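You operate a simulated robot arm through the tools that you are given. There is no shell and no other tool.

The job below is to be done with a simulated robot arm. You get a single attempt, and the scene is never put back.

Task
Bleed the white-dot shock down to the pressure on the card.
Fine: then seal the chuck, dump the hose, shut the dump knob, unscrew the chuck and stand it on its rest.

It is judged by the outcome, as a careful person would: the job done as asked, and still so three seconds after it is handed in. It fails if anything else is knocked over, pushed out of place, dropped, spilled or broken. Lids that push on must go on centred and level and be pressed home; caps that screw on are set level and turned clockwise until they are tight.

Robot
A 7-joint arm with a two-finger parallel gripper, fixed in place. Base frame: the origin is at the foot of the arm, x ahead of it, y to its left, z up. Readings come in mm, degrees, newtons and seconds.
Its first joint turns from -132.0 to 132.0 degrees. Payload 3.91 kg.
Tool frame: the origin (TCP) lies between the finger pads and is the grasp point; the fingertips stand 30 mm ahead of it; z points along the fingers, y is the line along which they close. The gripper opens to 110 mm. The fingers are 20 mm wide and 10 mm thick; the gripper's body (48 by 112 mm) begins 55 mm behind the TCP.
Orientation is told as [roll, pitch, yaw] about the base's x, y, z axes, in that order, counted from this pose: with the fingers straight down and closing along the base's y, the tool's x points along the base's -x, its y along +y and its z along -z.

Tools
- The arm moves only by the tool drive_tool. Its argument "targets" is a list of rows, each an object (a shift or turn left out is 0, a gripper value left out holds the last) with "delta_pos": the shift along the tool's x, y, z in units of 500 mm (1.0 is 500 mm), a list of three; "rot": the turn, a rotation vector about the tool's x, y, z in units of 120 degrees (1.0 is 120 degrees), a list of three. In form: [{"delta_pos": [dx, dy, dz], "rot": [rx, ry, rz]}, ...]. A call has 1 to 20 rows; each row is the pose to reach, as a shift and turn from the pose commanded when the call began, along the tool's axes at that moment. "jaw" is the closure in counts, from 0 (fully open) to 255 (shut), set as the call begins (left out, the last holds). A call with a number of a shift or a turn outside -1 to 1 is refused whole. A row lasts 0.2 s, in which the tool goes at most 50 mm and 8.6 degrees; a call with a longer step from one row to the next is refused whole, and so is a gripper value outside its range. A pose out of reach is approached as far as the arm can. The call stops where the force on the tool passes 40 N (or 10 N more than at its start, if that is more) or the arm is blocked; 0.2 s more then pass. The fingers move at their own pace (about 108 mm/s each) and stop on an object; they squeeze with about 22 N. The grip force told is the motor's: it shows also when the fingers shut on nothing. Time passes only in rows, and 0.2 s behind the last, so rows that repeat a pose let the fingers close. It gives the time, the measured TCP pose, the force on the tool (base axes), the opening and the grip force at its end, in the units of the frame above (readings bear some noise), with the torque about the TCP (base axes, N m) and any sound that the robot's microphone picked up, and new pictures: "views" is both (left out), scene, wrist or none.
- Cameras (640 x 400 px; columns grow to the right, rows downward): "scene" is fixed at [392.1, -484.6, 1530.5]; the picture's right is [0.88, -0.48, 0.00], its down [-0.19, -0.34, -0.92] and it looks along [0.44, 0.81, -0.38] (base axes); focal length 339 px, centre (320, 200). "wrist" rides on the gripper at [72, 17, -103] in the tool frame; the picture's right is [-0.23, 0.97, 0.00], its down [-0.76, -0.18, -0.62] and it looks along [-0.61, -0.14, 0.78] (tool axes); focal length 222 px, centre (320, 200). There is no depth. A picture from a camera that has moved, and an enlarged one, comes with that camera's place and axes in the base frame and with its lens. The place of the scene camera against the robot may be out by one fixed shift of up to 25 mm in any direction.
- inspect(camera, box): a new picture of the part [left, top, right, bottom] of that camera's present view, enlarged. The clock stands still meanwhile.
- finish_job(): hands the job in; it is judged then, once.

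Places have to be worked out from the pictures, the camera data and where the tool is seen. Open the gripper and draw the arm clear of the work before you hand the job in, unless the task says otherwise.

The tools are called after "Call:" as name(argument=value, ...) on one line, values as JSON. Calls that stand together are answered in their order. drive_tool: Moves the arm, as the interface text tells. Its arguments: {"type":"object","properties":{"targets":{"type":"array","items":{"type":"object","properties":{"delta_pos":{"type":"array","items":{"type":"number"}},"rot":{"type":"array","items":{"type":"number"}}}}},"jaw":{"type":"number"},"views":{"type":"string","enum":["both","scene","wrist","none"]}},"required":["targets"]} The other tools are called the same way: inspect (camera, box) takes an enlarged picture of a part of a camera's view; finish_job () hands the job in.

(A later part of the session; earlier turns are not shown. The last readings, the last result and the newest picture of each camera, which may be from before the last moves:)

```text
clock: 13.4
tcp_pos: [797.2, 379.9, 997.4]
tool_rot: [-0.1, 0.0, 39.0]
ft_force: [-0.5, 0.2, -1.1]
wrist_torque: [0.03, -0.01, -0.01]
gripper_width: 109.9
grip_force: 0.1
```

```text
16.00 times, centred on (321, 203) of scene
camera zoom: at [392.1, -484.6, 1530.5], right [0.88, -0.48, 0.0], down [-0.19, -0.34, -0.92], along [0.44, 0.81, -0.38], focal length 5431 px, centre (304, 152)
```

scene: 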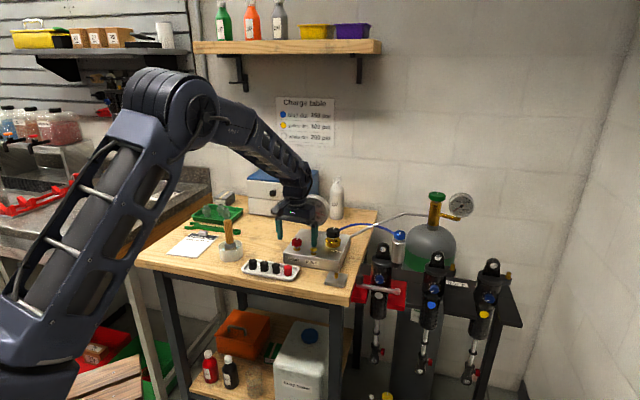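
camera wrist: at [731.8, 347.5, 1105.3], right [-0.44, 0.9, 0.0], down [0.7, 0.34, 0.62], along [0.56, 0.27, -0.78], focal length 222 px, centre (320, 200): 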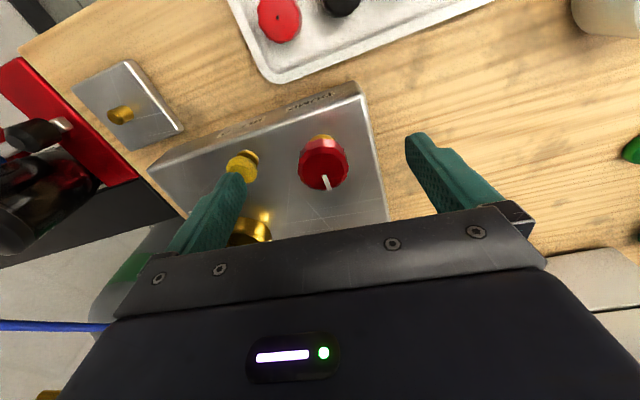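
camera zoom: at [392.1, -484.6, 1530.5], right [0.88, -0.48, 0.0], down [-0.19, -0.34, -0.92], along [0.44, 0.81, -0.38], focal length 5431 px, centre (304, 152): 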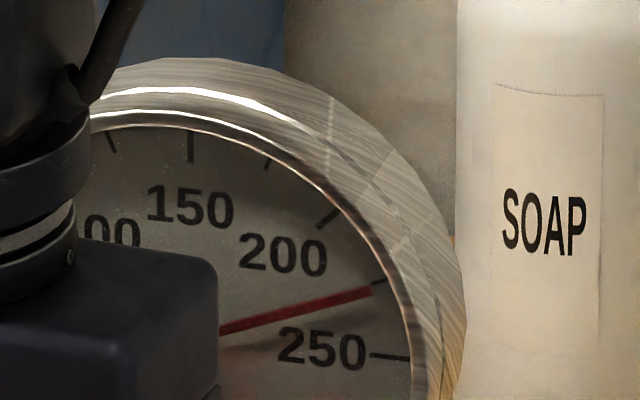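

Needle slope ≈ -15.6°, i.e. ≈224–225 psi, essentially on the 225 tick. I'll now raise clear of the box and move over the chuck at z≈1180, yaw 0.

Call:
drive_tool(targets=[{"delta_pos": [0, 0, -0.08]}, {"delta_pos": [0, 0, -0.16]}, {"delta_pos": [0, 0, -0.24]}, {"delta_pos": [0, 0, -0.32]}, {"delta_pos": [0.001, -0.085, -0.364], "rot": [0, 0, 0.04]}, {"delta_pos": [0.003, -0.17, -0.364], "rot": [0, 0, 0.085]}, {"delta_pos": [0.004, -0.26, -0.364], "rot": [0, 0, 0.13]}, {"delta_pos": [0.005, -0.35, -0.364], "rot": [0, 0, 0.18]}, {"delta_pos": [0.006, -0.44, -0.364], "rot": [0, 0, 0.23]}, {"delta_pos": [0.007, -0.53, -0.364], "rot": [0, 0, 0.28]}, {"delta_pos": [0.008, -0.6, -0.364], "rot": [0, 0, 0.325]}, {"delta_pos": [0.009, -0.645, -0.364], "rot": [0, 0, 0.325]}, {"delta_pos": [0.009, -0.645, -0.364], "rot": [0, 0, 0.325]}], views="both")

Call:
inspect(camera="scene", box=[295, 190, 335, 230])

Call:
inspect(camera="wrist", box=[240, 40, 400, 180])

Call:
inspect(camera="scene", box=[360, 140, 440, 280])

```text
clock: 16.2
tcp_pos: [996.9, 127.9, 1181.4]
tool_rot: [-0.1, 0.0, -0.1]
ft_force: [0.2, -0.4, 0.1]
wrist_torque: [-0.02, 0.01, 0.02]
gripper_width: 110.5
grip_force: 0.1
camera wrist: at [925.2, 145.8, 1285.1], right [0.23, 0.97, 0.0], down [0.76, -0.18, 0.62], along [0.61, -0.14, -0.78], focal length 222 px, centre (320, 200)
```

scene: 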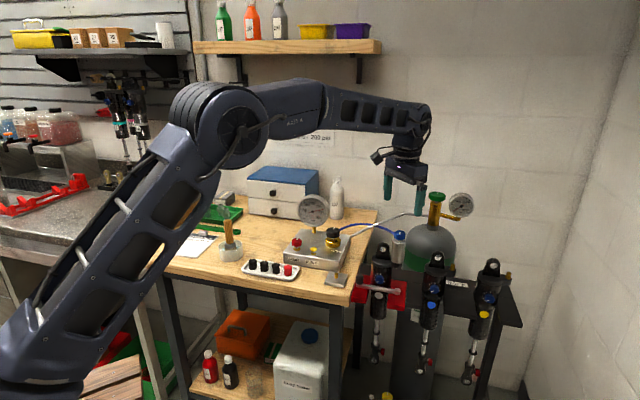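
wrist: 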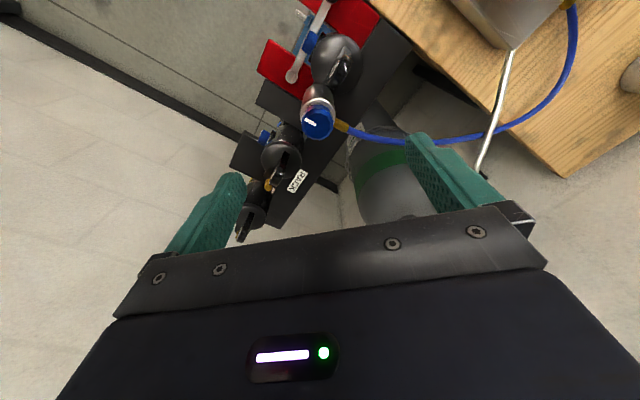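

```text
10.00 times, centred on (315, 210) of scene
camera zoom: at [392.1, -484.6, 1530.5], right [0.88, -0.48, 0.0], down [-0.19, -0.34, -0.92], along [0.44, 0.81, -0.38], focal length 3394 px, centre (370, 100)
```

zoom: 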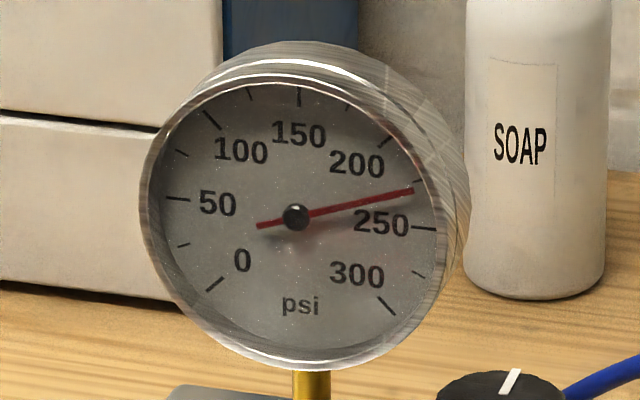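

```text
2.86 times, centred on (320, 110) of wrist
camera zoom: at [925.2, 145.8, 1285.1], right [0.23, 0.97, 0.0], down [0.76, -0.18, 0.62], along [0.61, -0.14, -0.78], focal length 635 px, centre (320, 457)
```

zoom: 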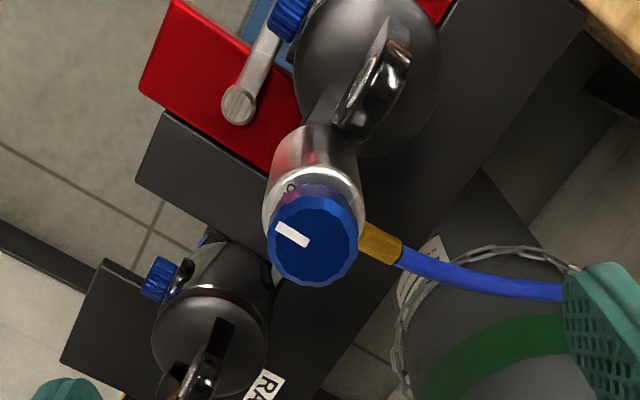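

```text
2.86 times, centred on (400, 210) of scene
camera zoom: at [392.1, -484.6, 1530.5], right [0.88, -0.48, 0.0], down [-0.19, -0.34, -0.92], along [0.44, 0.81, -0.38], focal length 970 px, centre (91, 171)
```

zoom: 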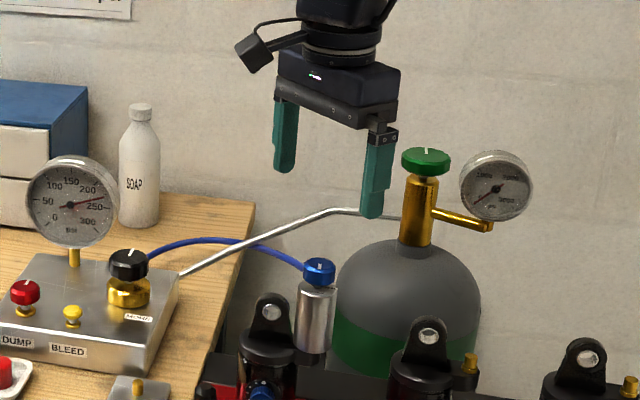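

Reach is fine at (997,128,1181). The gauge seems to have crept up slightly; I'll zoom in to measure it precisely with an unobstructed view.

Call:
inspect(camera="scene", box=[300, 195, 332, 227])

Call:
inspect(camera="scene", box=[308, 194, 334, 212])

```text
12.50 times, centred on (316, 211) of scene
camera zoom: at [392.1, -484.6, 1530.5], right [0.88, -0.48, 0.0], down [-0.19, -0.34, -0.92], along [0.44, 0.81, -0.38], focal length 4243 px, centre (370, 62)
```

zoom: 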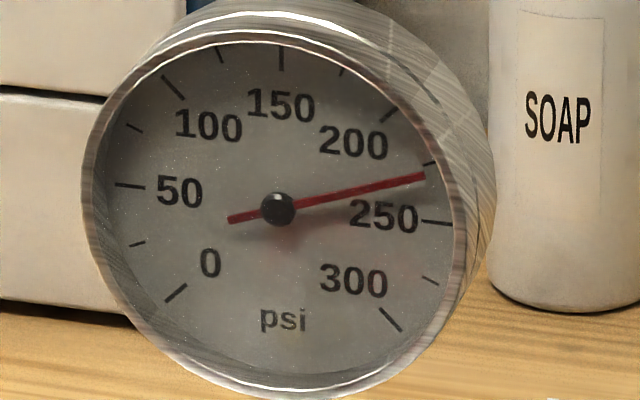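

```text
16.00 times, centred on (321, 203) of scene
camera zoom: at [392.1, -484.6, 1530.5], right [0.88, -0.48, 0.0], down [-0.19, -0.34, -0.92], along [0.44, 0.81, -0.38], focal length 5431 px, centre (304, 152)
```

zoom: 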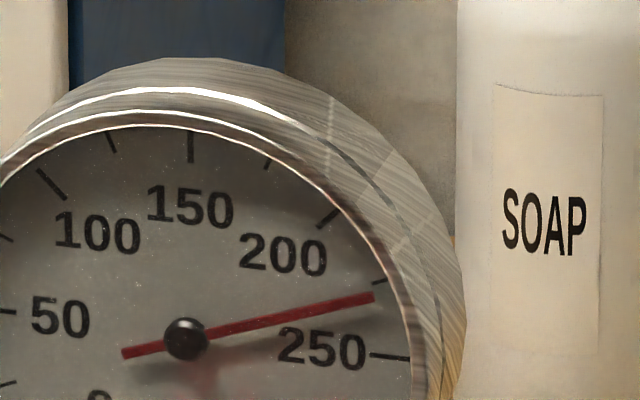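

It now reads ≈227.7 psi — the hose dips when bled and then re-equalises with the shock. I'll wait a couple of seconds to see the settled value.

Call:
drive_tool(targets=[{"delta_pos": [0, 0, 0]}, {"delta_pos": [0, 0, 0]}, {"delta_pos": [0, 0, 0]}, {"delta_pos": [0, 0, 0]}, {"delta_pos": [0, 0, 0]}, {"delta_pos": [0, 0, 0]}, {"delta_pos": [0, 0, 0]}, {"delta_pos": [0, 0, 0]}, {"delta_pos": [0, 0, 0]}, {"delta_pos": [0, 0, 0]}], views="none")

Call:
inspect(camera="scene", box=[308, 194, 334, 212])

Call:
inspect(camera="scene", box=[300, 195, 332, 227])

```text
clock: 18.4
tcp_pos: [997.4, 128.3, 1180.9]
tool_rot: [0.0, 0.0, 0.0]
ft_force: [0.2, -0.1, 0.4]
wrist_torque: [0.0, 0.02, -0.02]
gripper_width: 110.0
grip_force: 0.0
```

```text
16.00 times, centred on (321, 203) of scene
camera zoom: at [392.1, -484.6, 1530.5], right [0.88, -0.48, 0.0], down [-0.19, -0.34, -0.92], along [0.44, 0.81, -0.38], focal length 5431 px, centre (304, 152)
```

zoom: 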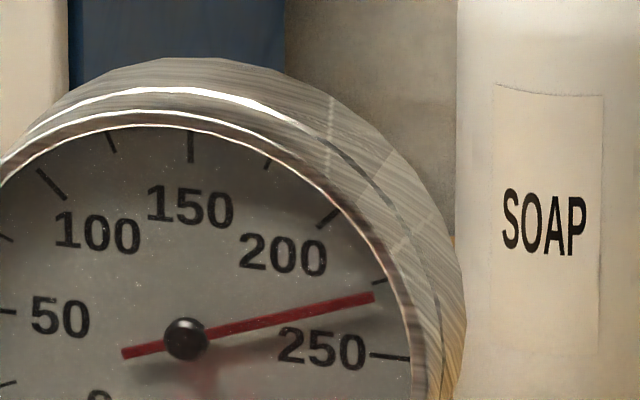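

```text
12.50 times, centred on (316, 211) of scene
camera zoom: at [392.1, -484.6, 1530.5], right [0.88, -0.48, 0.0], down [-0.19, -0.34, -0.92], along [0.44, 0.81, -0.38], focal length 4243 px, centre (370, 62)
```

zoom: 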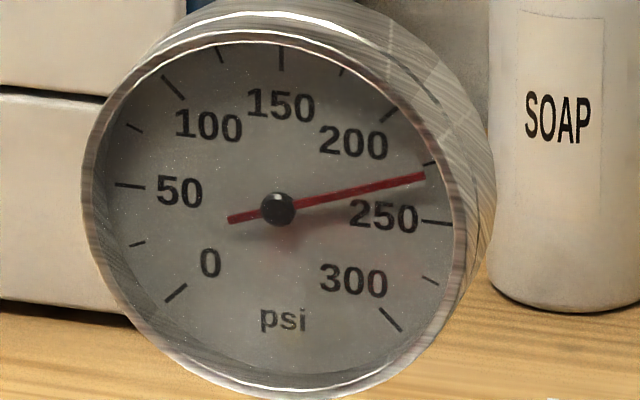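

Settled at ≈228 psi, about 3 psi high. I'll go back over BLEED for one more short press.

Call:
drive_tool(targets=[{"delta_pos": [0.05, 0.063, 0], "rot": [0, 0, -0.04]}, {"delta_pos": [0.1, 0.127, 0], "rot": [0, 0, -0.081]}, {"delta_pos": [0.15, 0.19, 0], "rot": [0, 0, -0.122]}, {"delta_pos": [0.2, 0.253, 0], "rot": [0, 0, -0.163]}, {"delta_pos": [0.25, 0.317, 0], "rot": [0, 0, -0.204]}, {"delta_pos": [0.3, 0.38, 0], "rot": [0, 0, -0.244]}, {"delta_pos": [0.35, 0.443, 0.03], "rot": [0, 0, -0.285]}, {"delta_pos": [0.3988, 0.5068, 0.08], "rot": [0, 0, -0.325]}, {"delta_pos": [0.3988, 0.5068, 0.16], "rot": [0, 0, -0.325]}, {"delta_pos": [0.3988, 0.5068, 0.24], "rot": [0, 0, -0.325]}, {"delta_pos": [0.3988, 0.5068, 0.32], "rot": [0, 0, -0.325]}, {"delta_pos": [0.3988, 0.5068, 0.362], "rot": [0, 0, -0.325]}, {"delta_pos": [0.3988, 0.5068, 0.362], "rot": [0, 0, -0.325]}], views="wrist")

```text
clock: 21.2
tcp_pos: [796.6, 380.7, 998.0]
tool_rot: [0.0, -0.1, 39.0]
ft_force: [0.9, 0.5, -0.5]
wrist_torque: [0.05, -0.02, 0.0]
gripper_width: 109.7
grip_force: 0.1
camera wrist: at [730.8, 348.5, 1102.1], right [-0.44, 0.9, 0.0], down [0.7, 0.34, 0.62], along [0.56, 0.27, -0.78], focal length 222 px, centre (320, 200)
```

wrist: 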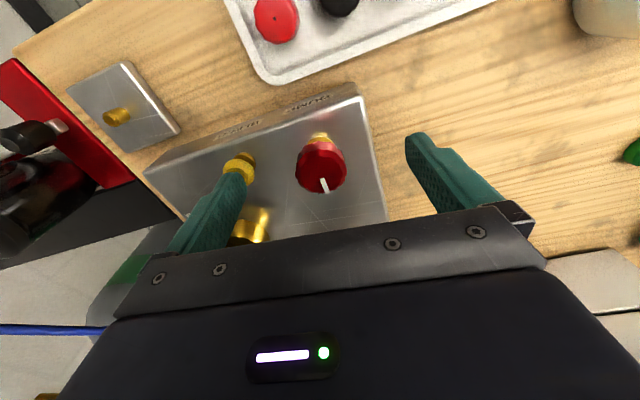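

Back in the same pose over BLEED. One short single-row pulse, then settle for ~2 s and read.

Call:
drive_tool(targets=[{"delta_pos": [0, 0, 0.008]}, {"delta_pos": [0, 0, 0.021]}, {"delta_pos": [0, 0, 0.0]}, {"delta_pos": [0, 0, 0.0]}, {"delta_pos": [0, 0, 0.0]}, {"delta_pos": [0, 0, 0.0]}, {"delta_pos": [0, 0, 0.0]}, {"delta_pos": [0, 0, 0.0]}, {"delta_pos": [0, 0, 0.0]}, {"delta_pos": [0, 0, 0.0]}, {"delta_pos": [0, 0, 0.0]}, {"delta_pos": [0, 0, 0.0]}, {"delta_pos": [0, 0, 0.0]}], views="none")

Call:
inspect(camera="scene", box=[308, 194, 334, 212])

Call:
inspect(camera="scene", box=[300, 195, 332, 227])

```text
clock: 24.0
tcp_pos: [798.8, 381.4, 997.9]
tool_rot: [0.1, 0.1, 39.1]
ft_force: [0.3, 0.2, 0.9]
wrist_torque: [-0.01, 0.01, 0.0]
gripper_width: 110.0
grip_force: 0.1
```

```text
16.00 times, centred on (321, 203) of scene
camera zoom: at [392.1, -484.6, 1530.5], right [0.88, -0.48, 0.0], down [-0.19, -0.34, -0.92], along [0.44, 0.81, -0.38], focal length 5431 px, centre (304, 152)
```

zoom: 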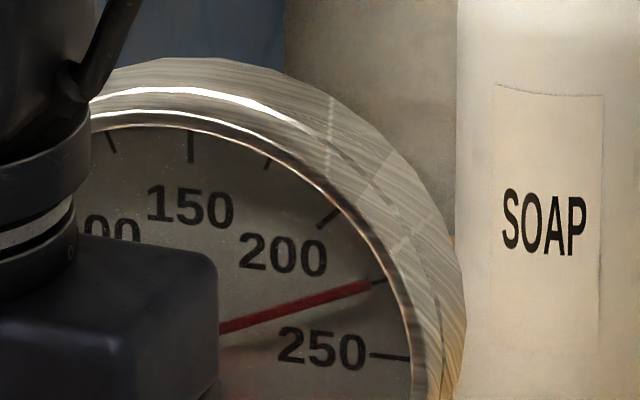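

```text
12.50 times, centred on (316, 211) of scene
camera zoom: at [392.1, -484.6, 1530.5], right [0.88, -0.48, 0.0], down [-0.19, -0.34, -0.92], along [0.44, 0.81, -0.38], focal length 4243 px, centre (370, 62)
```

zoom: 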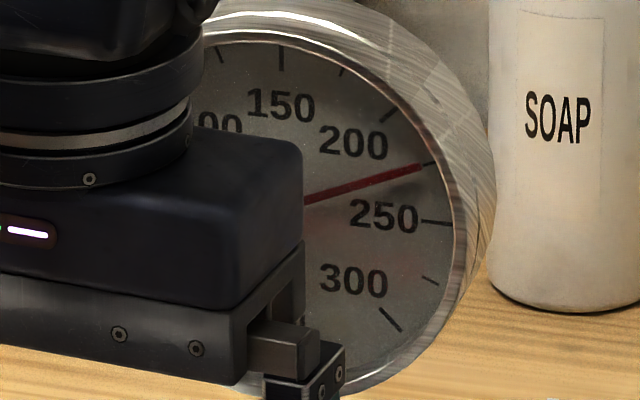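

Now ≈224 psi after settling — on the 225 tick within reading accuracy. I'll raise and move back over the chuck, then re-read the gauge unobstructed.

Call:
drive_tool(targets=[{"delta_pos": [0, 0, -0.08]}, {"delta_pos": [0, 0, -0.16]}, {"delta_pos": [0, 0, -0.24]}, {"delta_pos": [0, 0, -0.32]}, {"delta_pos": [0.001, -0.085, -0.362], "rot": [0, 0, 0.04]}, {"delta_pos": [0.003, -0.17, -0.362], "rot": [0, 0, 0.085]}, {"delta_pos": [0.004, -0.26, -0.362], "rot": [0, 0, 0.13]}, {"delta_pos": [0.005, -0.35, -0.362], "rot": [0, 0, 0.18]}, {"delta_pos": [0.006, -0.44, -0.362], "rot": [0, 0, 0.23]}, {"delta_pos": [0.007, -0.53, -0.362], "rot": [0, 0, 0.28]}, {"delta_pos": [0.008, -0.6, -0.362], "rot": [0, 0, 0.325]}, {"delta_pos": [0.009, -0.645, -0.362], "rot": [0, 0, 0.325]}, {"delta_pos": [0.009, -0.645, -0.362], "rot": [0, 0, 0.325]}], views="wrist")

Call:
inspect(camera="scene", box=[300, 195, 332, 227])

Call:
inspect(camera="scene", box=[308, 194, 334, 212])

Call:
inspect(camera="wrist", box=[290, 80, 370, 150])

Call:
inspect(camera="scene", box=[388, 226, 414, 250])

```text
clock: 26.8
tcp_pos: [997.5, 126.8, 1178.8]
tool_rot: [0.0, 0.0, 0.0]
ft_force: [0.6, -0.3, -0.6]
wrist_torque: [-0.01, -0.01, 0.02]
gripper_width: 110.1
grip_force: 0.0
camera wrist: at [924.7, 144.7, 1282.7], right [0.23, 0.97, 0.0], down [0.76, -0.18, 0.62], along [0.61, -0.14, -0.78], focal length 222 px, centre (320, 200)
```

wrist: 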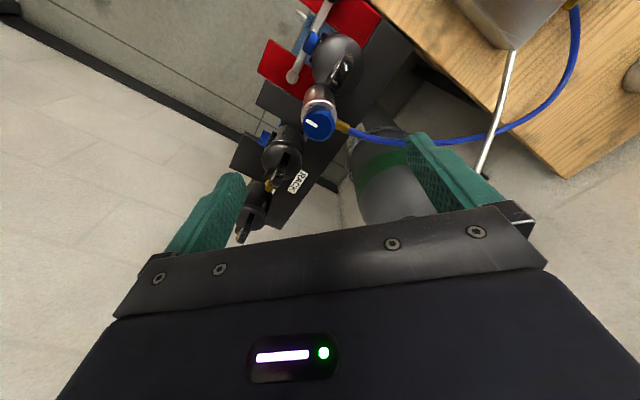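

```text
12.50 times, centred on (316, 211) of scene
camera zoom: at [392.1, -484.6, 1530.5], right [0.88, -0.48, 0.0], down [-0.19, -0.34, -0.92], along [0.44, 0.81, -0.38], focal length 4243 px, centre (370, 62)
```

zoom: 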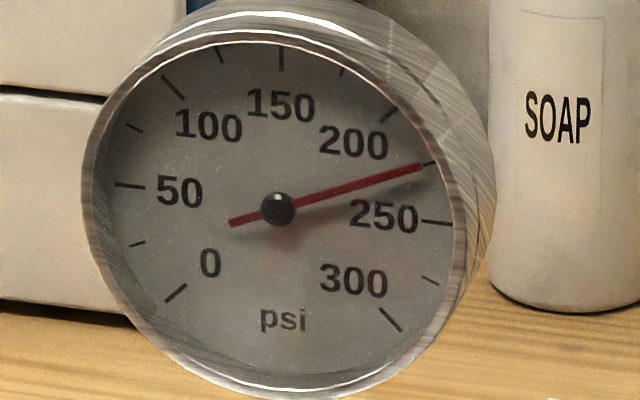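

```text
16.00 times, centred on (321, 203) of scene
camera zoom: at [392.1, -484.6, 1530.5], right [0.88, -0.48, 0.0], down [-0.19, -0.34, -0.92], along [0.44, 0.81, -0.38], focal length 5431 px, centre (304, 152)
```

zoom: 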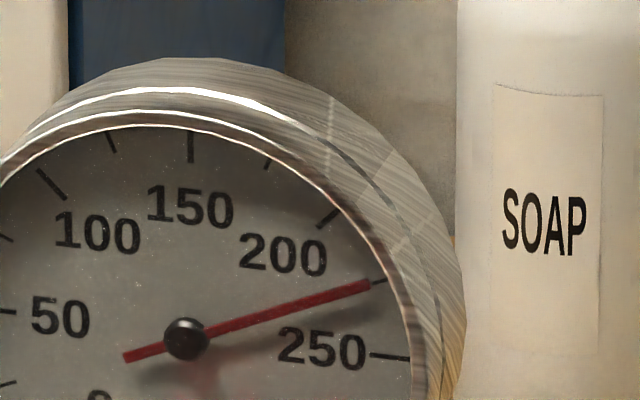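

```text
5.71 times, centred on (330, 115) of wrist
camera zoom: at [924.7, 144.7, 1282.7], right [0.23, 0.97, 0.0], down [0.76, -0.18, 0.62], along [0.61, -0.14, -0.78], focal length 1269 px, centre (263, 686)
```

zoom: 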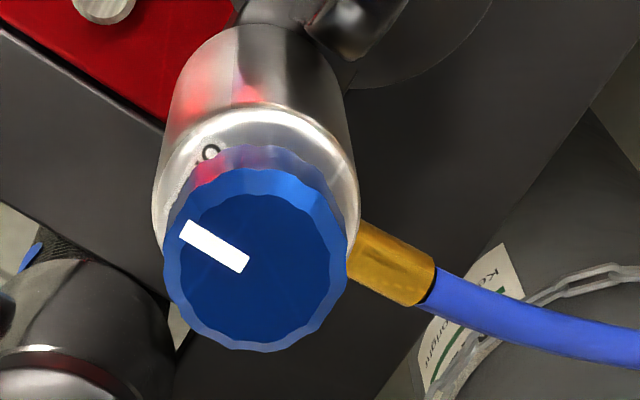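

```text
16.00 times, centred on (401, 238) of scene
camera zoom: at [392.1, -484.6, 1530.5], right [0.88, -0.48, 0.0], down [-0.19, -0.34, -0.92], along [0.44, 0.81, -0.38], focal length 5431 px, centre (-976, -408)
```

zoom: 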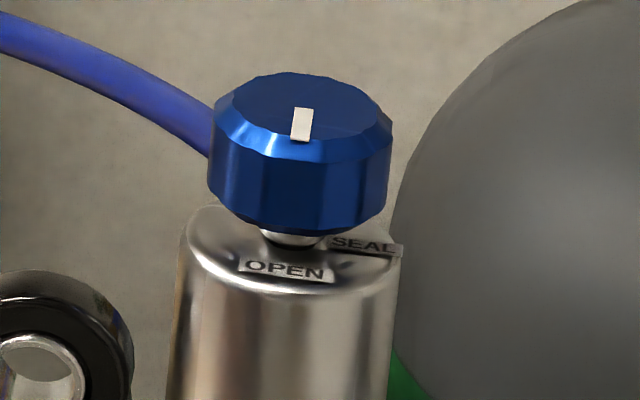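

Gauge steady at ≈224 psi. The knob mark is on OPEN with SEAL a quarter turn counter-clockwise; knob axis ≈ (1000,127), top z≈1073. I'll turn to yaw −45°, narrow the jaws to ~50 mm and come down to z≈1120 above the knob.

Call:
drive_tool(targets=[{"delta_pos": [0, 0, 0.02], "rot": [0, 0, 0.0625]}, {"delta_pos": [-0.002, 0, 0.04], "rot": [0, 0, 0.125]}, {"delta_pos": [-0.003, 0, 0.06], "rot": [0, 0, 0.1875]}, {"delta_pos": [-0.004, 0, 0.08], "rot": [0, 0, 0.25]}, {"delta_pos": [-0.005, 0, 0.1], "rot": [0, 0, 0.3125]}, {"delta_pos": [-0.005, 0, 0.116], "rot": [0, 0, 0.375]}, {"delta_pos": [-0.005, 0, 0.116], "rot": [0, 0, 0.375]}], jaw=139, views="both")

Call:
inspect(camera="wrist", box=[220, 90, 420, 220])

Call:
inspect(camera="scene", box=[370, 180, 430, 270])

```text
clock: 28.4
tcp_pos: [1000.2, 127.7, 1120.1]
tool_rot: [0.0, -0.1, -45.0]
ft_force: [-0.2, -0.7, -0.4]
wrist_torque: [0.0, -0.03, 0.0]
gripper_width: 50.0
grip_force: 0.1
camera wrist: at [960.1, 190.3, 1225.2], right [0.85, 0.53, 0.0], down [0.41, -0.66, 0.62], along [0.33, -0.53, -0.78], focal length 222 px, centre (320, 200)
```

scene: 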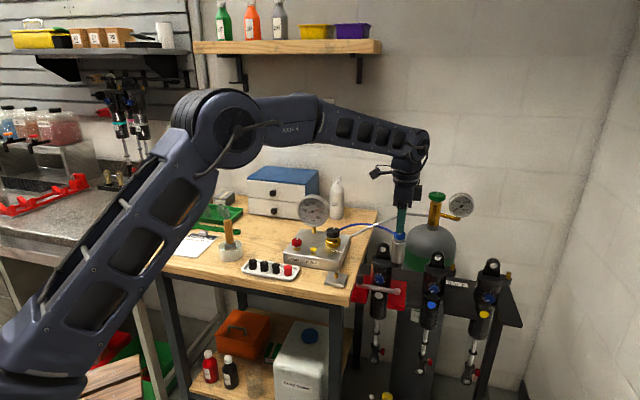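
wrist: 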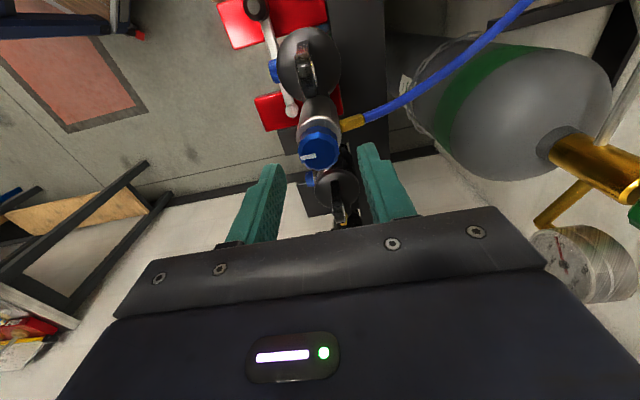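

```text
3.08 times, centred on (320, 155) of wrist
camera zoom: at [960.1, 190.3, 1225.2], right [0.85, 0.53, 0.0], down [0.41, -0.66, 0.62], along [0.33, -0.53, -0.78], focal length 684 px, centre (320, 338)
```

zoom: 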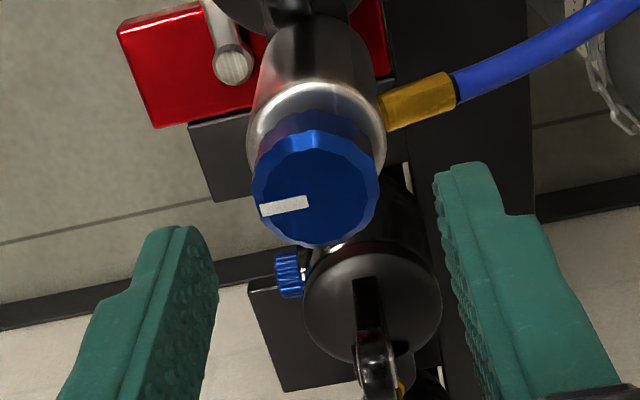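

```text
4.44 times, centred on (400, 225) of scene
camera zoom: at [392.1, -484.6, 1530.5], right [0.88, -0.48, 0.0], down [-0.19, -0.34, -0.92], along [0.44, 0.81, -0.38], focal length 1508 px, centre (-36, 89)
```

zoom: 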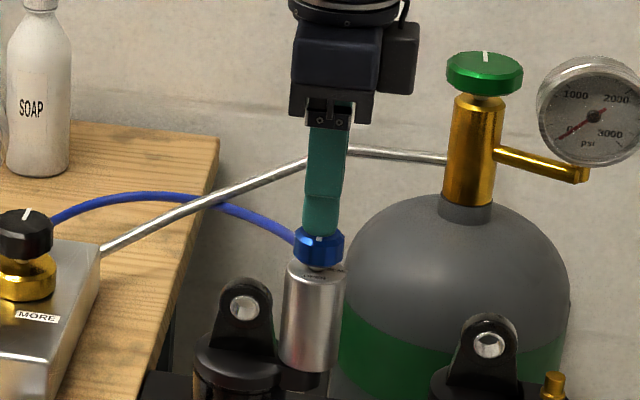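

The knob is centred between the fingers within ~1.5 mm. I'll nudge that out and lower to z≈1083 so the tips stop just above the chuck body.

Call:
drive_tool(targets=[{"delta_pos": [-0.0016, -0.0026, 0.03]}, {"delta_pos": [-0.0016, -0.0026, 0.06]}, {"delta_pos": [-0.0016, -0.0026, 0.074]}, {"delta_pos": [-0.0016, -0.0026, 0.074]}], views="both")

Call:
inspect(camera="wrist", box=[220, 90, 420, 220])

Call:
inspect(camera="scene", box=[380, 200, 420, 260])

```text
clock: 29.4
tcp_pos: [998.1, 123.3, 1084.1]
tool_rot: [-0.1, -0.1, -45.1]
ft_force: [-0.9, -0.2, -0.3]
wrist_torque: [0.01, -0.03, 0.01]
gripper_width: 50.0
grip_force: 0.1
camera wrist: at [959.9, 188.1, 1188.4], right [0.85, 0.53, 0.0], down [0.41, -0.66, 0.62], along [0.33, -0.53, -0.78], focal length 222 px, centre (320, 200)
```

scene: 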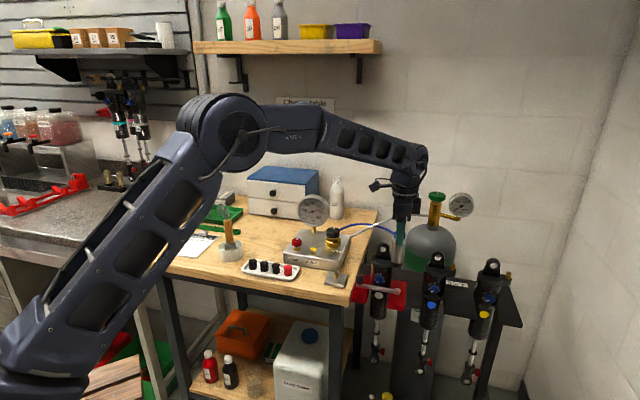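
wrist: 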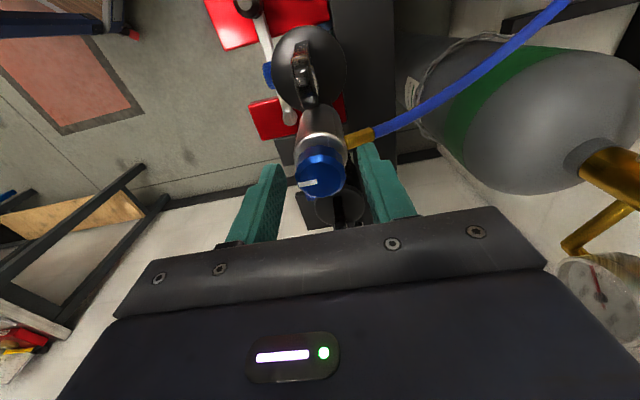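

```text
3.08 times, centred on (320, 155) of wrist
camera zoom: at [959.9, 188.1, 1188.4], right [0.85, 0.53, 0.0], down [0.41, -0.66, 0.62], along [0.33, -0.53, -0.78], focal length 684 px, centre (320, 338)
```

zoom: 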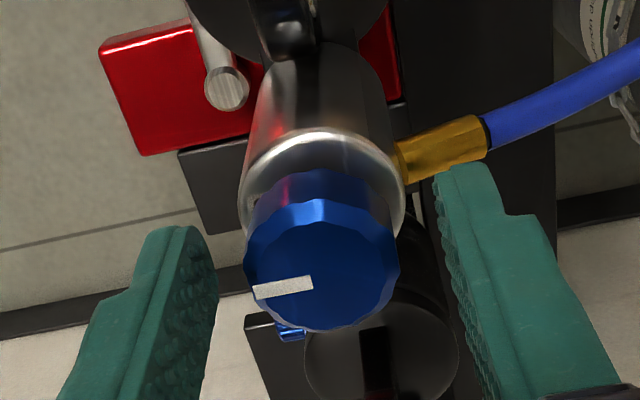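

```text
6.67 times, centred on (400, 230) of scene
camera zoom: at [392.1, -484.6, 1530.5], right [0.88, -0.48, 0.0], down [-0.19, -0.34, -0.92], along [0.44, 0.81, -0.38], focal length 2263 px, centre (-213, 0)
```

zoom: 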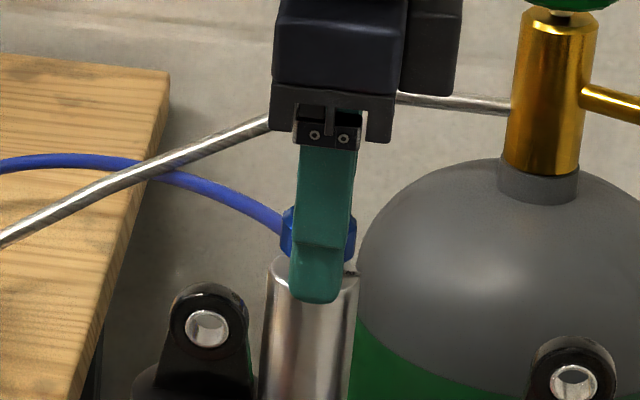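

The knob sits centred between the fingers with tips a few mm above the chuck body. Closing on the knob.

Call:
drive_tool(targets=[{"delta_pos": [0, 0, 0]}, {"delta_pos": [0, 0, 0]}, {"delta_pos": [0, 0, 0]}, {"delta_pos": [0, 0, 0]}], jaw=255, views="wrist")

Call:
inspect(camera="wrist", box=[220, 90, 420, 220])

```text
clock: 30.4
tcp_pos: [998.9, 124.9, 1084.9]
tool_rot: [0.0, 0.0, -45.1]
ft_force: [7.5, 3.7, -0.3]
wrist_torque: [0.07, -0.25, -0.05]
gripper_width: 29.6
grip_force: 22.2
camera wrist: at [960.1, 188.4, 1188.5], right [0.85, 0.53, 0.0], down [0.41, -0.66, 0.62], along [0.33, -0.53, -0.78], focal length 222 px, centre (320, 200)
```

wrist: 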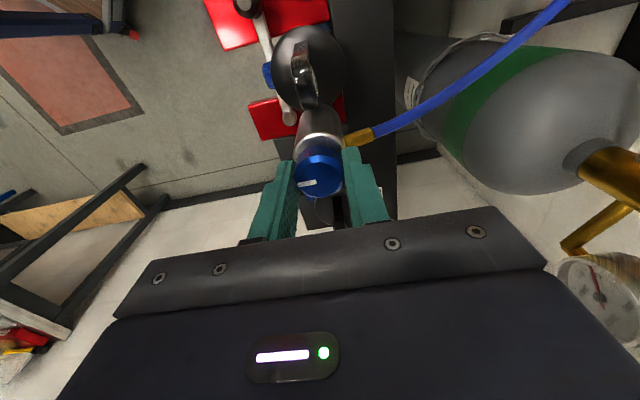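

```text
3.08 times, centred on (320, 155) of wrist
camera zoom: at [960.1, 188.4, 1188.5], right [0.85, 0.53, 0.0], down [0.41, -0.66, 0.62], along [0.33, -0.53, -0.78], focal length 684 px, centre (320, 338)
```

zoom: 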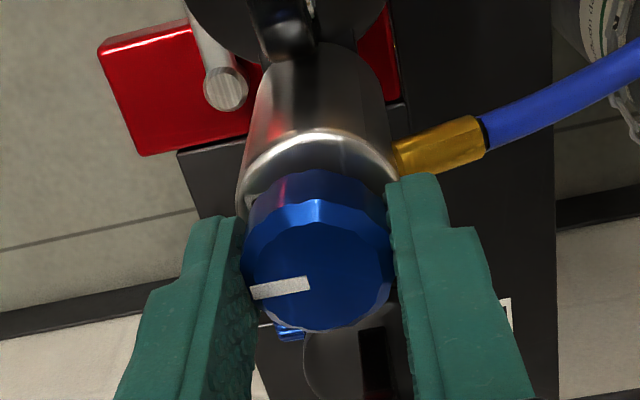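

Gripped at 29.6 mm with a slight side load, so I'll ease 1 mm along tool y and turn the knob counter-clockwise 45° first, checking readings.

Call:
drive_tool(targets=[{"delta_pos": [0, 0.002, 0]}, {"delta_pos": [0, 0.002, 0], "rot": [0, 0, -0.05]}, {"delta_pos": [0, 0.002, 0], "rot": [0, 0, -0.1]}, {"delta_pos": [0, 0.002, 0], "rot": [0, 0, -0.15]}, {"delta_pos": [0, 0.002, 0], "rot": [0, 0, -0.2]}, {"delta_pos": [0, 0.002, 0], "rot": [0, 0, -0.25]}, {"delta_pos": [0, 0.002, 0], "rot": [0, 0, -0.3]}, {"delta_pos": [0, 0.002, 0], "rot": [0, 0, -0.35]}, {"delta_pos": [0, 0.002, 0], "rot": [0, 0, -0.375]}], views="both")

Call:
inspect(camera="wrist", box=[220, 90, 420, 220])

Call:
inspect(camera="scene", box=[380, 200, 420, 260])

```text
clock: 32.4
tcp_pos: [999.7, 125.6, 1084.5]
tool_rot: [-0.1, 0.0, 0.0]
ft_force: [-5.5, -4.0, 2.5]
wrist_torque: [-0.02, 0.24, 0.02]
gripper_width: 29.8
grip_force: 21.8
camera wrist: at [927.5, 143.0, 1188.4], right [0.23, 0.97, 0.0], down [0.76, -0.18, 0.62], along [0.61, -0.14, -0.78], focal length 222 px, centre (320, 200)
```

scene: 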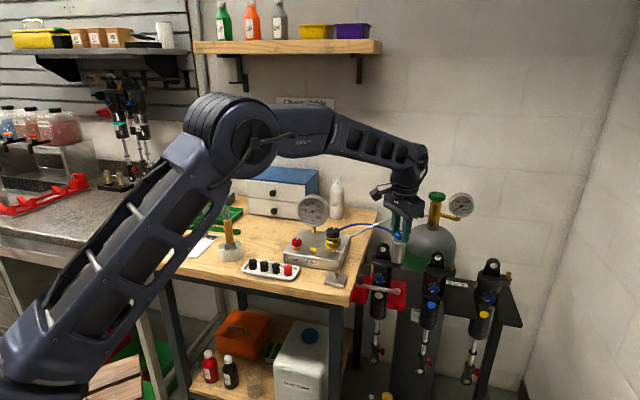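
wrist: 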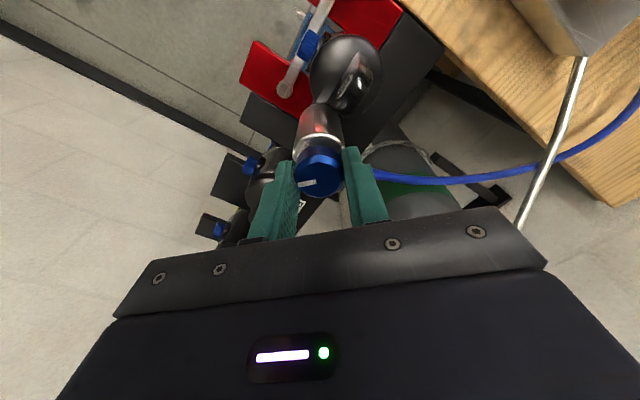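

```text
3.08 times, centred on (320, 155) of wrist
camera zoom: at [927.5, 143.0, 1188.4], right [0.23, 0.97, 0.0], down [0.76, -0.18, 0.62], along [0.61, -0.14, -0.78], focal length 684 px, centre (320, 338)
```

zoom: 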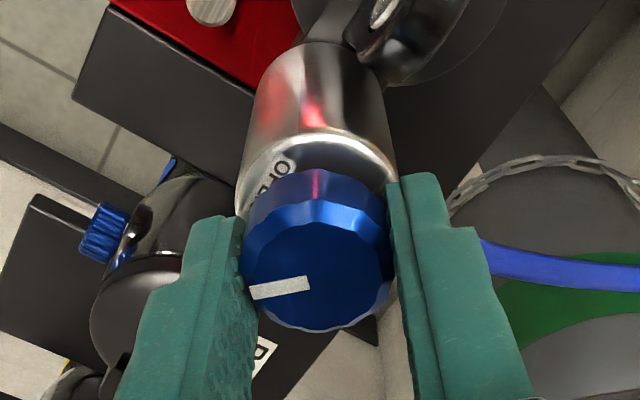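

```text
6.67 times, centred on (400, 230) of scene
camera zoom: at [392.1, -484.6, 1530.5], right [0.88, -0.48, 0.0], down [-0.19, -0.34, -0.92], along [0.44, 0.81, -0.38], focal length 2263 px, centre (-213, 0)
```

zoom: 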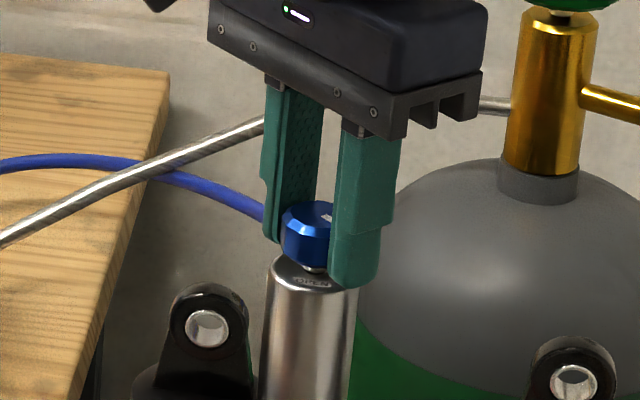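

The knob follows cleanly (mark turned 45°). Another 45° counter-clockwise toward SEAL.

Call:
drive_tool(targets=[{"delta_pos": [0.0008, -0.0006, 0], "rot": [0, 0, -0.05]}, {"delta_pos": [0.0008, -0.0006, 0], "rot": [0, 0, -0.1]}, {"delta_pos": [0.0008, -0.0006, 0], "rot": [0, 0, -0.15]}, {"delta_pos": [0.0008, -0.0006, 0], "rot": [0, 0, -0.2]}, {"delta_pos": [0.0008, -0.0006, 0], "rot": [0, 0, -0.25]}, {"delta_pos": [0.0008, -0.0006, 0], "rot": [0, 0, -0.3]}, {"delta_pos": [0.0008, -0.0006, 0], "rot": [0, 0, -0.35]}, {"delta_pos": [0.0008, -0.0006, 0], "rot": [0, 0, -0.375]}], views="both")

Call:
inspect(camera="wrist", box=[220, 90, 420, 220])

Call:
inspect(camera="scene", box=[380, 215, 420, 255])

```text
clock: 34.2
tcp_pos: [999.2, 125.8, 1084.5]
tool_rot: [0.0, 0.0, 45.2]
ft_force: [1.7, 10.5, 2.8]
wrist_torque: [0.48, -0.29, 0.02]
gripper_width: 29.5
grip_force: 22.3
camera wrist: at [936.2, 87.2, 1188.3], right [-0.53, 0.85, 0.0], down [0.66, 0.41, 0.62], along [0.53, 0.33, -0.78], focal length 222 px, centre (320, 200)
```

scene: 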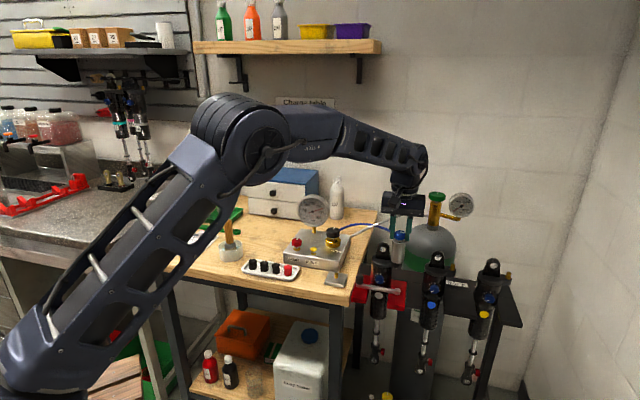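
wrist: 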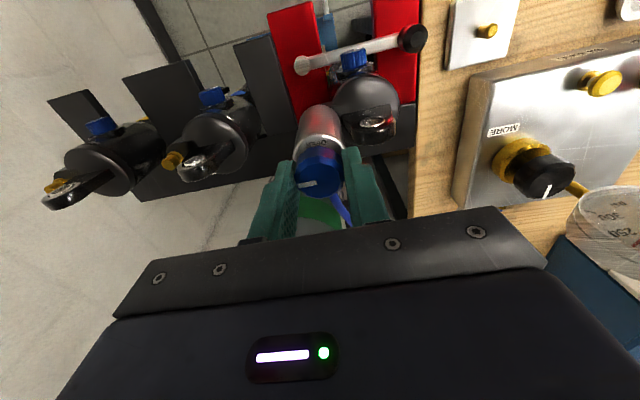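

```text
3.08 times, centred on (320, 155) of wrist
camera zoom: at [936.2, 87.2, 1188.3], right [-0.53, 0.85, 0.0], down [0.66, 0.41, 0.62], along [0.53, 0.33, -0.78], focal length 684 px, centre (320, 338)
```

zoom: 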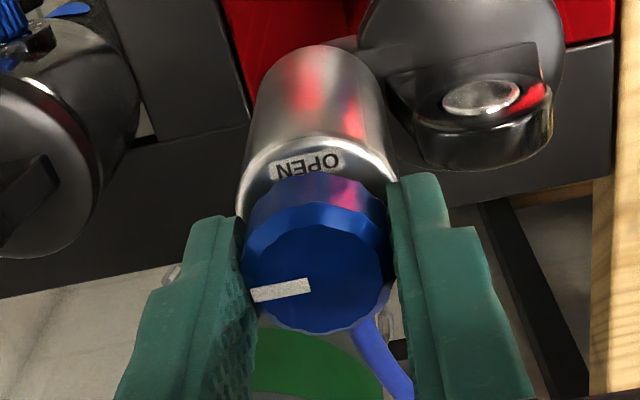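

```text
10.00 times, centred on (400, 235) of scene
camera zoom: at [392.1, -484.6, 1530.5], right [0.88, -0.48, 0.0], down [-0.19, -0.34, -0.92], along [0.44, 0.81, -0.38], focal length 3394 px, centre (-480, -150)
```

zoom: 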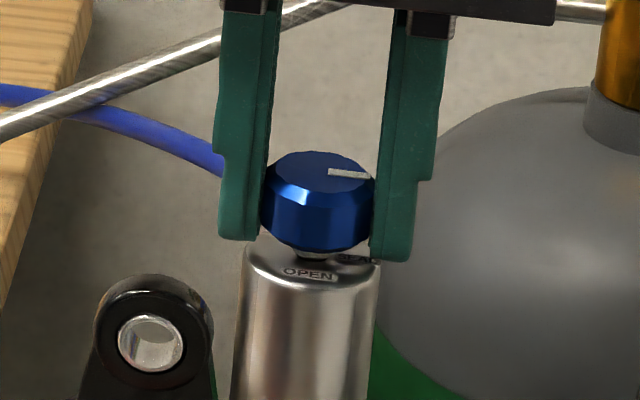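

The mark now points along the SEAL side. I'll push a few degrees more to check that it is at its stop.

Call:
drive_tool(targets=[{"delta_pos": [0, 0, 0], "rot": [0, 0, -0.03]}, {"delta_pos": [0, 0, 0], "rot": [0, 0, -0.06]}], views="none")

Call:
inspect(camera="wrist", box=[220, 90, 420, 220])

Call:
inspect(camera="scene", box=[380, 215, 420, 255])

```text
clock: 34.8
tcp_pos: [998.2, 126.1, 1084.4]
tool_rot: [0.2, 0.1, 52.3]
ft_force: [-4.2, 14.4, -0.5]
wrist_torque: [0.64, -0.03, -0.03]
gripper_width: 29.6
grip_force: 22.4
```

```text
3.08 times, centred on (320, 155) of wrist
camera zoom: at [941.7, 79.5, 1188.3], right [-0.63, 0.78, 0.0], down [0.61, 0.49, 0.62], along [0.48, 0.39, -0.78], focal length 684 px, centre (320, 338)
```

zoom: 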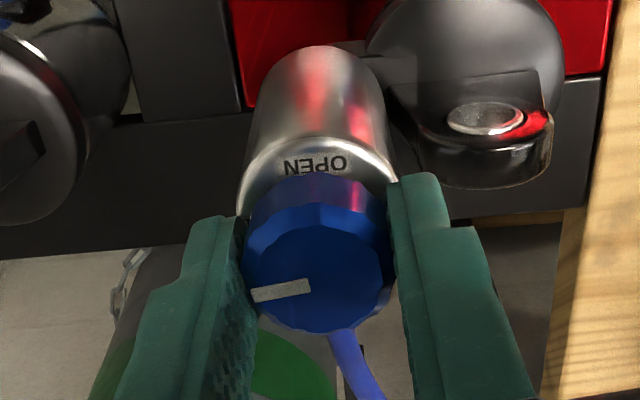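

```text
10.00 times, centred on (400, 235) of scene
camera zoom: at [392.1, -484.6, 1530.5], right [0.88, -0.48, 0.0], down [-0.19, -0.34, -0.92], along [0.44, 0.81, -0.38], focal length 3394 px, centre (-480, -150)
```

zoom: 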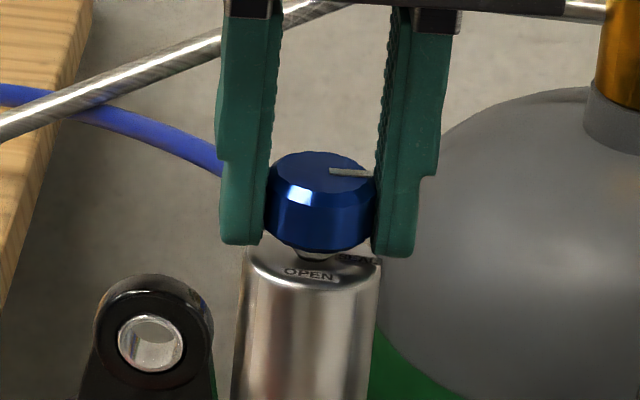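

The knob keeps turning with the fingers and its mark is now on/just past SEAL (about 97°). I'll release it and lift straight up, then check the mark and gauge.

Call:
drive_tool(targets=[{"delta_pos": [0, 0, 0]}, {"delta_pos": [0, 0, 0]}, {"delta_pos": [0, 0, -0.04]}, {"delta_pos": [0, 0, -0.12]}, {"delta_pos": [0, 0, -0.2]}], jaw=139, views="both")

Call:
inspect(camera="scene", box=[388, 226, 414, 250])

Call:
inspect(camera="scene", box=[308, 194, 334, 212])

```text
clock: 36.0
tcp_pos: [999.5, 122.6, 1184.5]
tool_rot: [0.0, 0.1, 52.2]
ft_force: [-0.1, 0.1, -0.1]
wrist_torque: [0.02, -0.01, -0.02]
gripper_width: 50.0
grip_force: 0.0
camera wrist: at [942.1, 76.8, 1288.5], right [-0.63, 0.78, 0.0], down [0.61, 0.49, 0.62], along [0.48, 0.39, -0.78], focal length 222 px, centre (320, 200)
```

scene: 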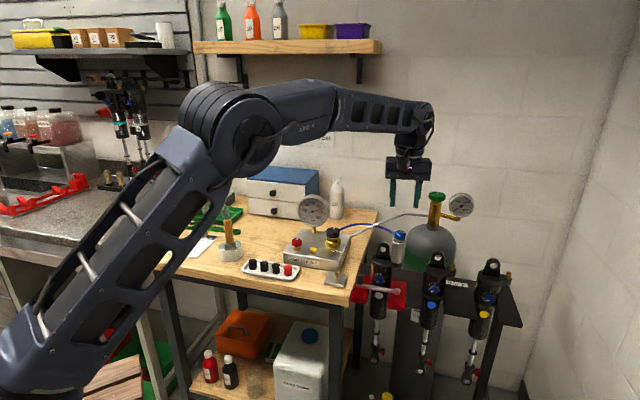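
wrist: 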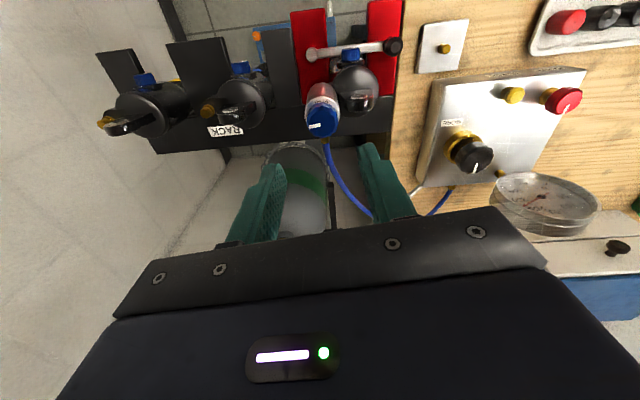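

```text
16.00 times, centred on (401, 238) of scene
camera zoom: at [392.1, -484.6, 1530.5], right [0.88, -0.48, 0.0], down [-0.19, -0.34, -0.92], along [0.44, 0.81, -0.38], focal length 5431 px, centre (-976, -408)
```

zoom: 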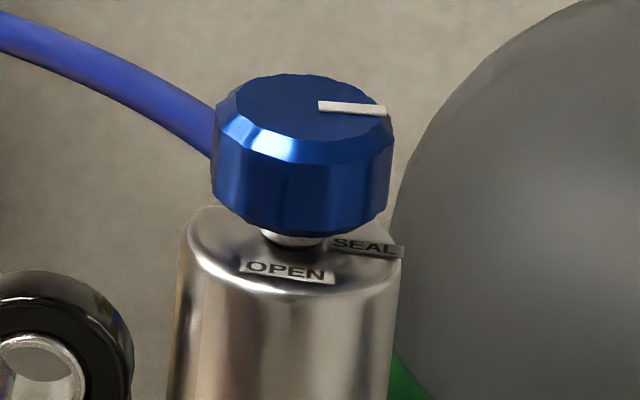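

```text
16.00 times, centred on (321, 203) of scene
camera zoom: at [392.1, -484.6, 1530.5], right [0.88, -0.48, 0.0], down [-0.19, -0.34, -0.92], along [0.44, 0.81, -0.38], focal length 5431 px, centre (304, 152)
```

zoom: 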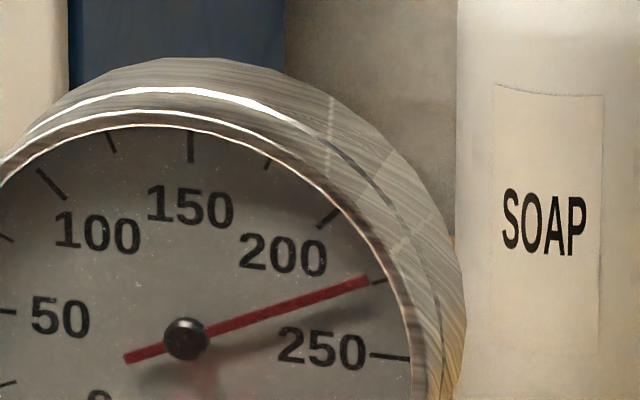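

The mark sits on SEAL. The gauge hose still holds ~223. Now to the DUMP knob at (799,382): I'll move over it at yaw 0 and stop at z≈1100.

Call:
drive_tool(targets=[{"delta_pos": [-0.0206, 0.0794, 0], "rot": [0, 0, 0.0544]}, {"delta_pos": [-0.0413, 0.1588, 0], "rot": [0, 0, 0.1088]}, {"delta_pos": [-0.0619, 0.2381, 0], "rot": [0, 0, 0.1631]}, {"delta_pos": [-0.0825, 0.3175, 0], "rot": [0, 0, 0.2175]}, {"delta_pos": [-0.1031, 0.3969, 0], "rot": [0, 0, 0.2719]}, {"delta_pos": [-0.1238, 0.4763, 0], "rot": [0, 0, 0.3263]}, {"delta_pos": [-0.1444, 0.5556, 0.03], "rot": [0, 0, 0.3806]}, {"delta_pos": [-0.165, 0.635, 0.08], "rot": [0, 0, 0.435]}, {"delta_pos": [-0.165, 0.635, 0.169], "rot": [0, 0, 0.435]}, {"delta_pos": [-0.165, 0.635, 0.169], "rot": [0, 0, 0.435]}], jaw=110, views="both")

Call:
inspect(camera="wrist", box=[220, 60, 420, 220])

Call:
inspect(camera="scene", box=[275, 180, 355, 270])

```text
clock: 38.2
tcp_pos: [798.2, 386.3, 1099.5]
tool_rot: [0.0, 0.0, 0.1]
ft_force: [-0.9, -0.6, 0.0]
wrist_torque: [0.0, 0.04, 0.01]
gripper_width: 62.6
grip_force: 0.1
camera wrist: at [726.4, 402.7, 1203.6], right [0.23, 0.97, 0.0], down [0.76, -0.18, 0.62], along [0.61, -0.14, -0.78], focal length 222 px, centre (320, 200)
```

scene: 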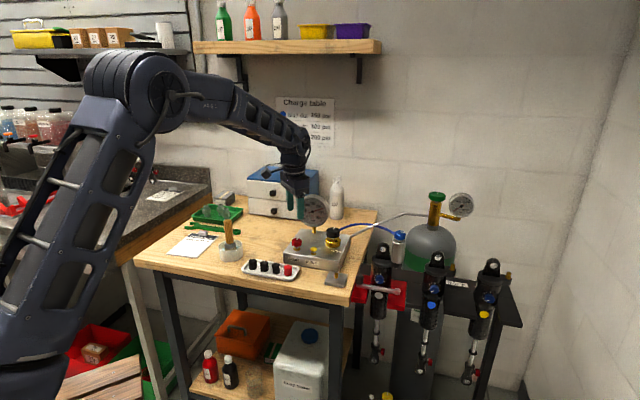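
wrist: 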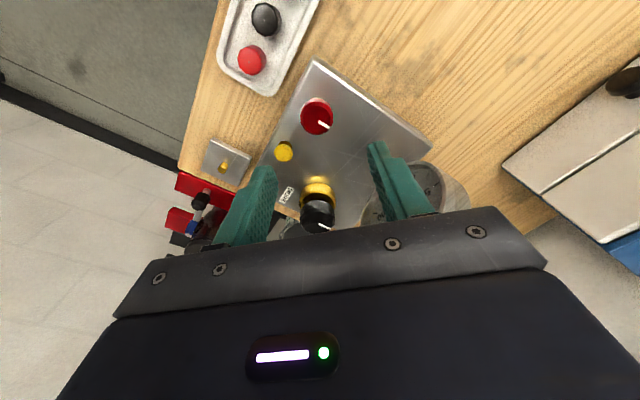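

```text
2.50 times, centred on (320, 140) of wrist
camera zoom: at [726.4, 402.7, 1203.6], right [0.23, 0.97, 0.0], down [0.76, -0.18, 0.62], along [0.61, -0.14, -0.78], focal length 555 px, centre (320, 350)
```

zoom: 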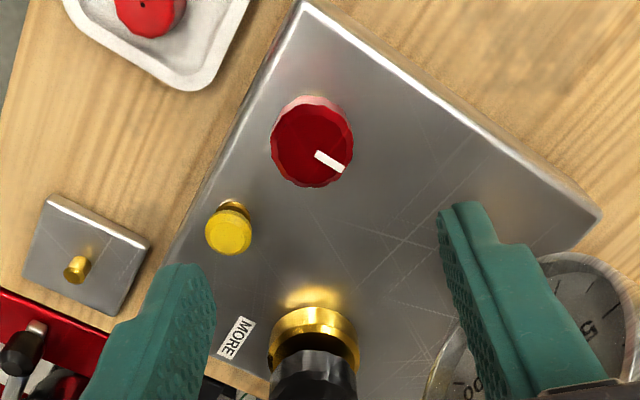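

```text
4.44 times, centred on (315, 225) of scene
camera zoom: at [392.1, -484.6, 1530.5], right [0.88, -0.48, 0.0], down [-0.19, -0.34, -0.92], along [0.44, 0.81, -0.38], focal length 1508 px, centre (342, 89)
```

zoom: 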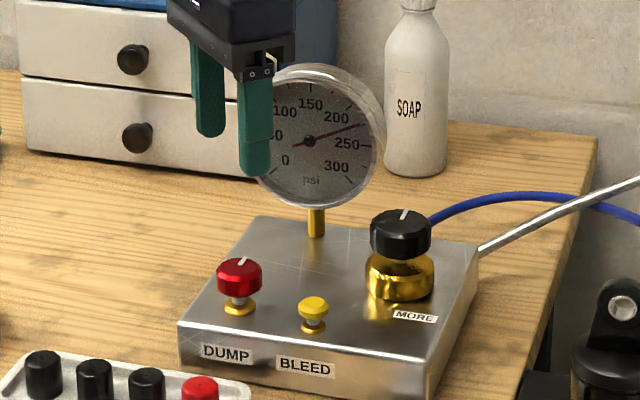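

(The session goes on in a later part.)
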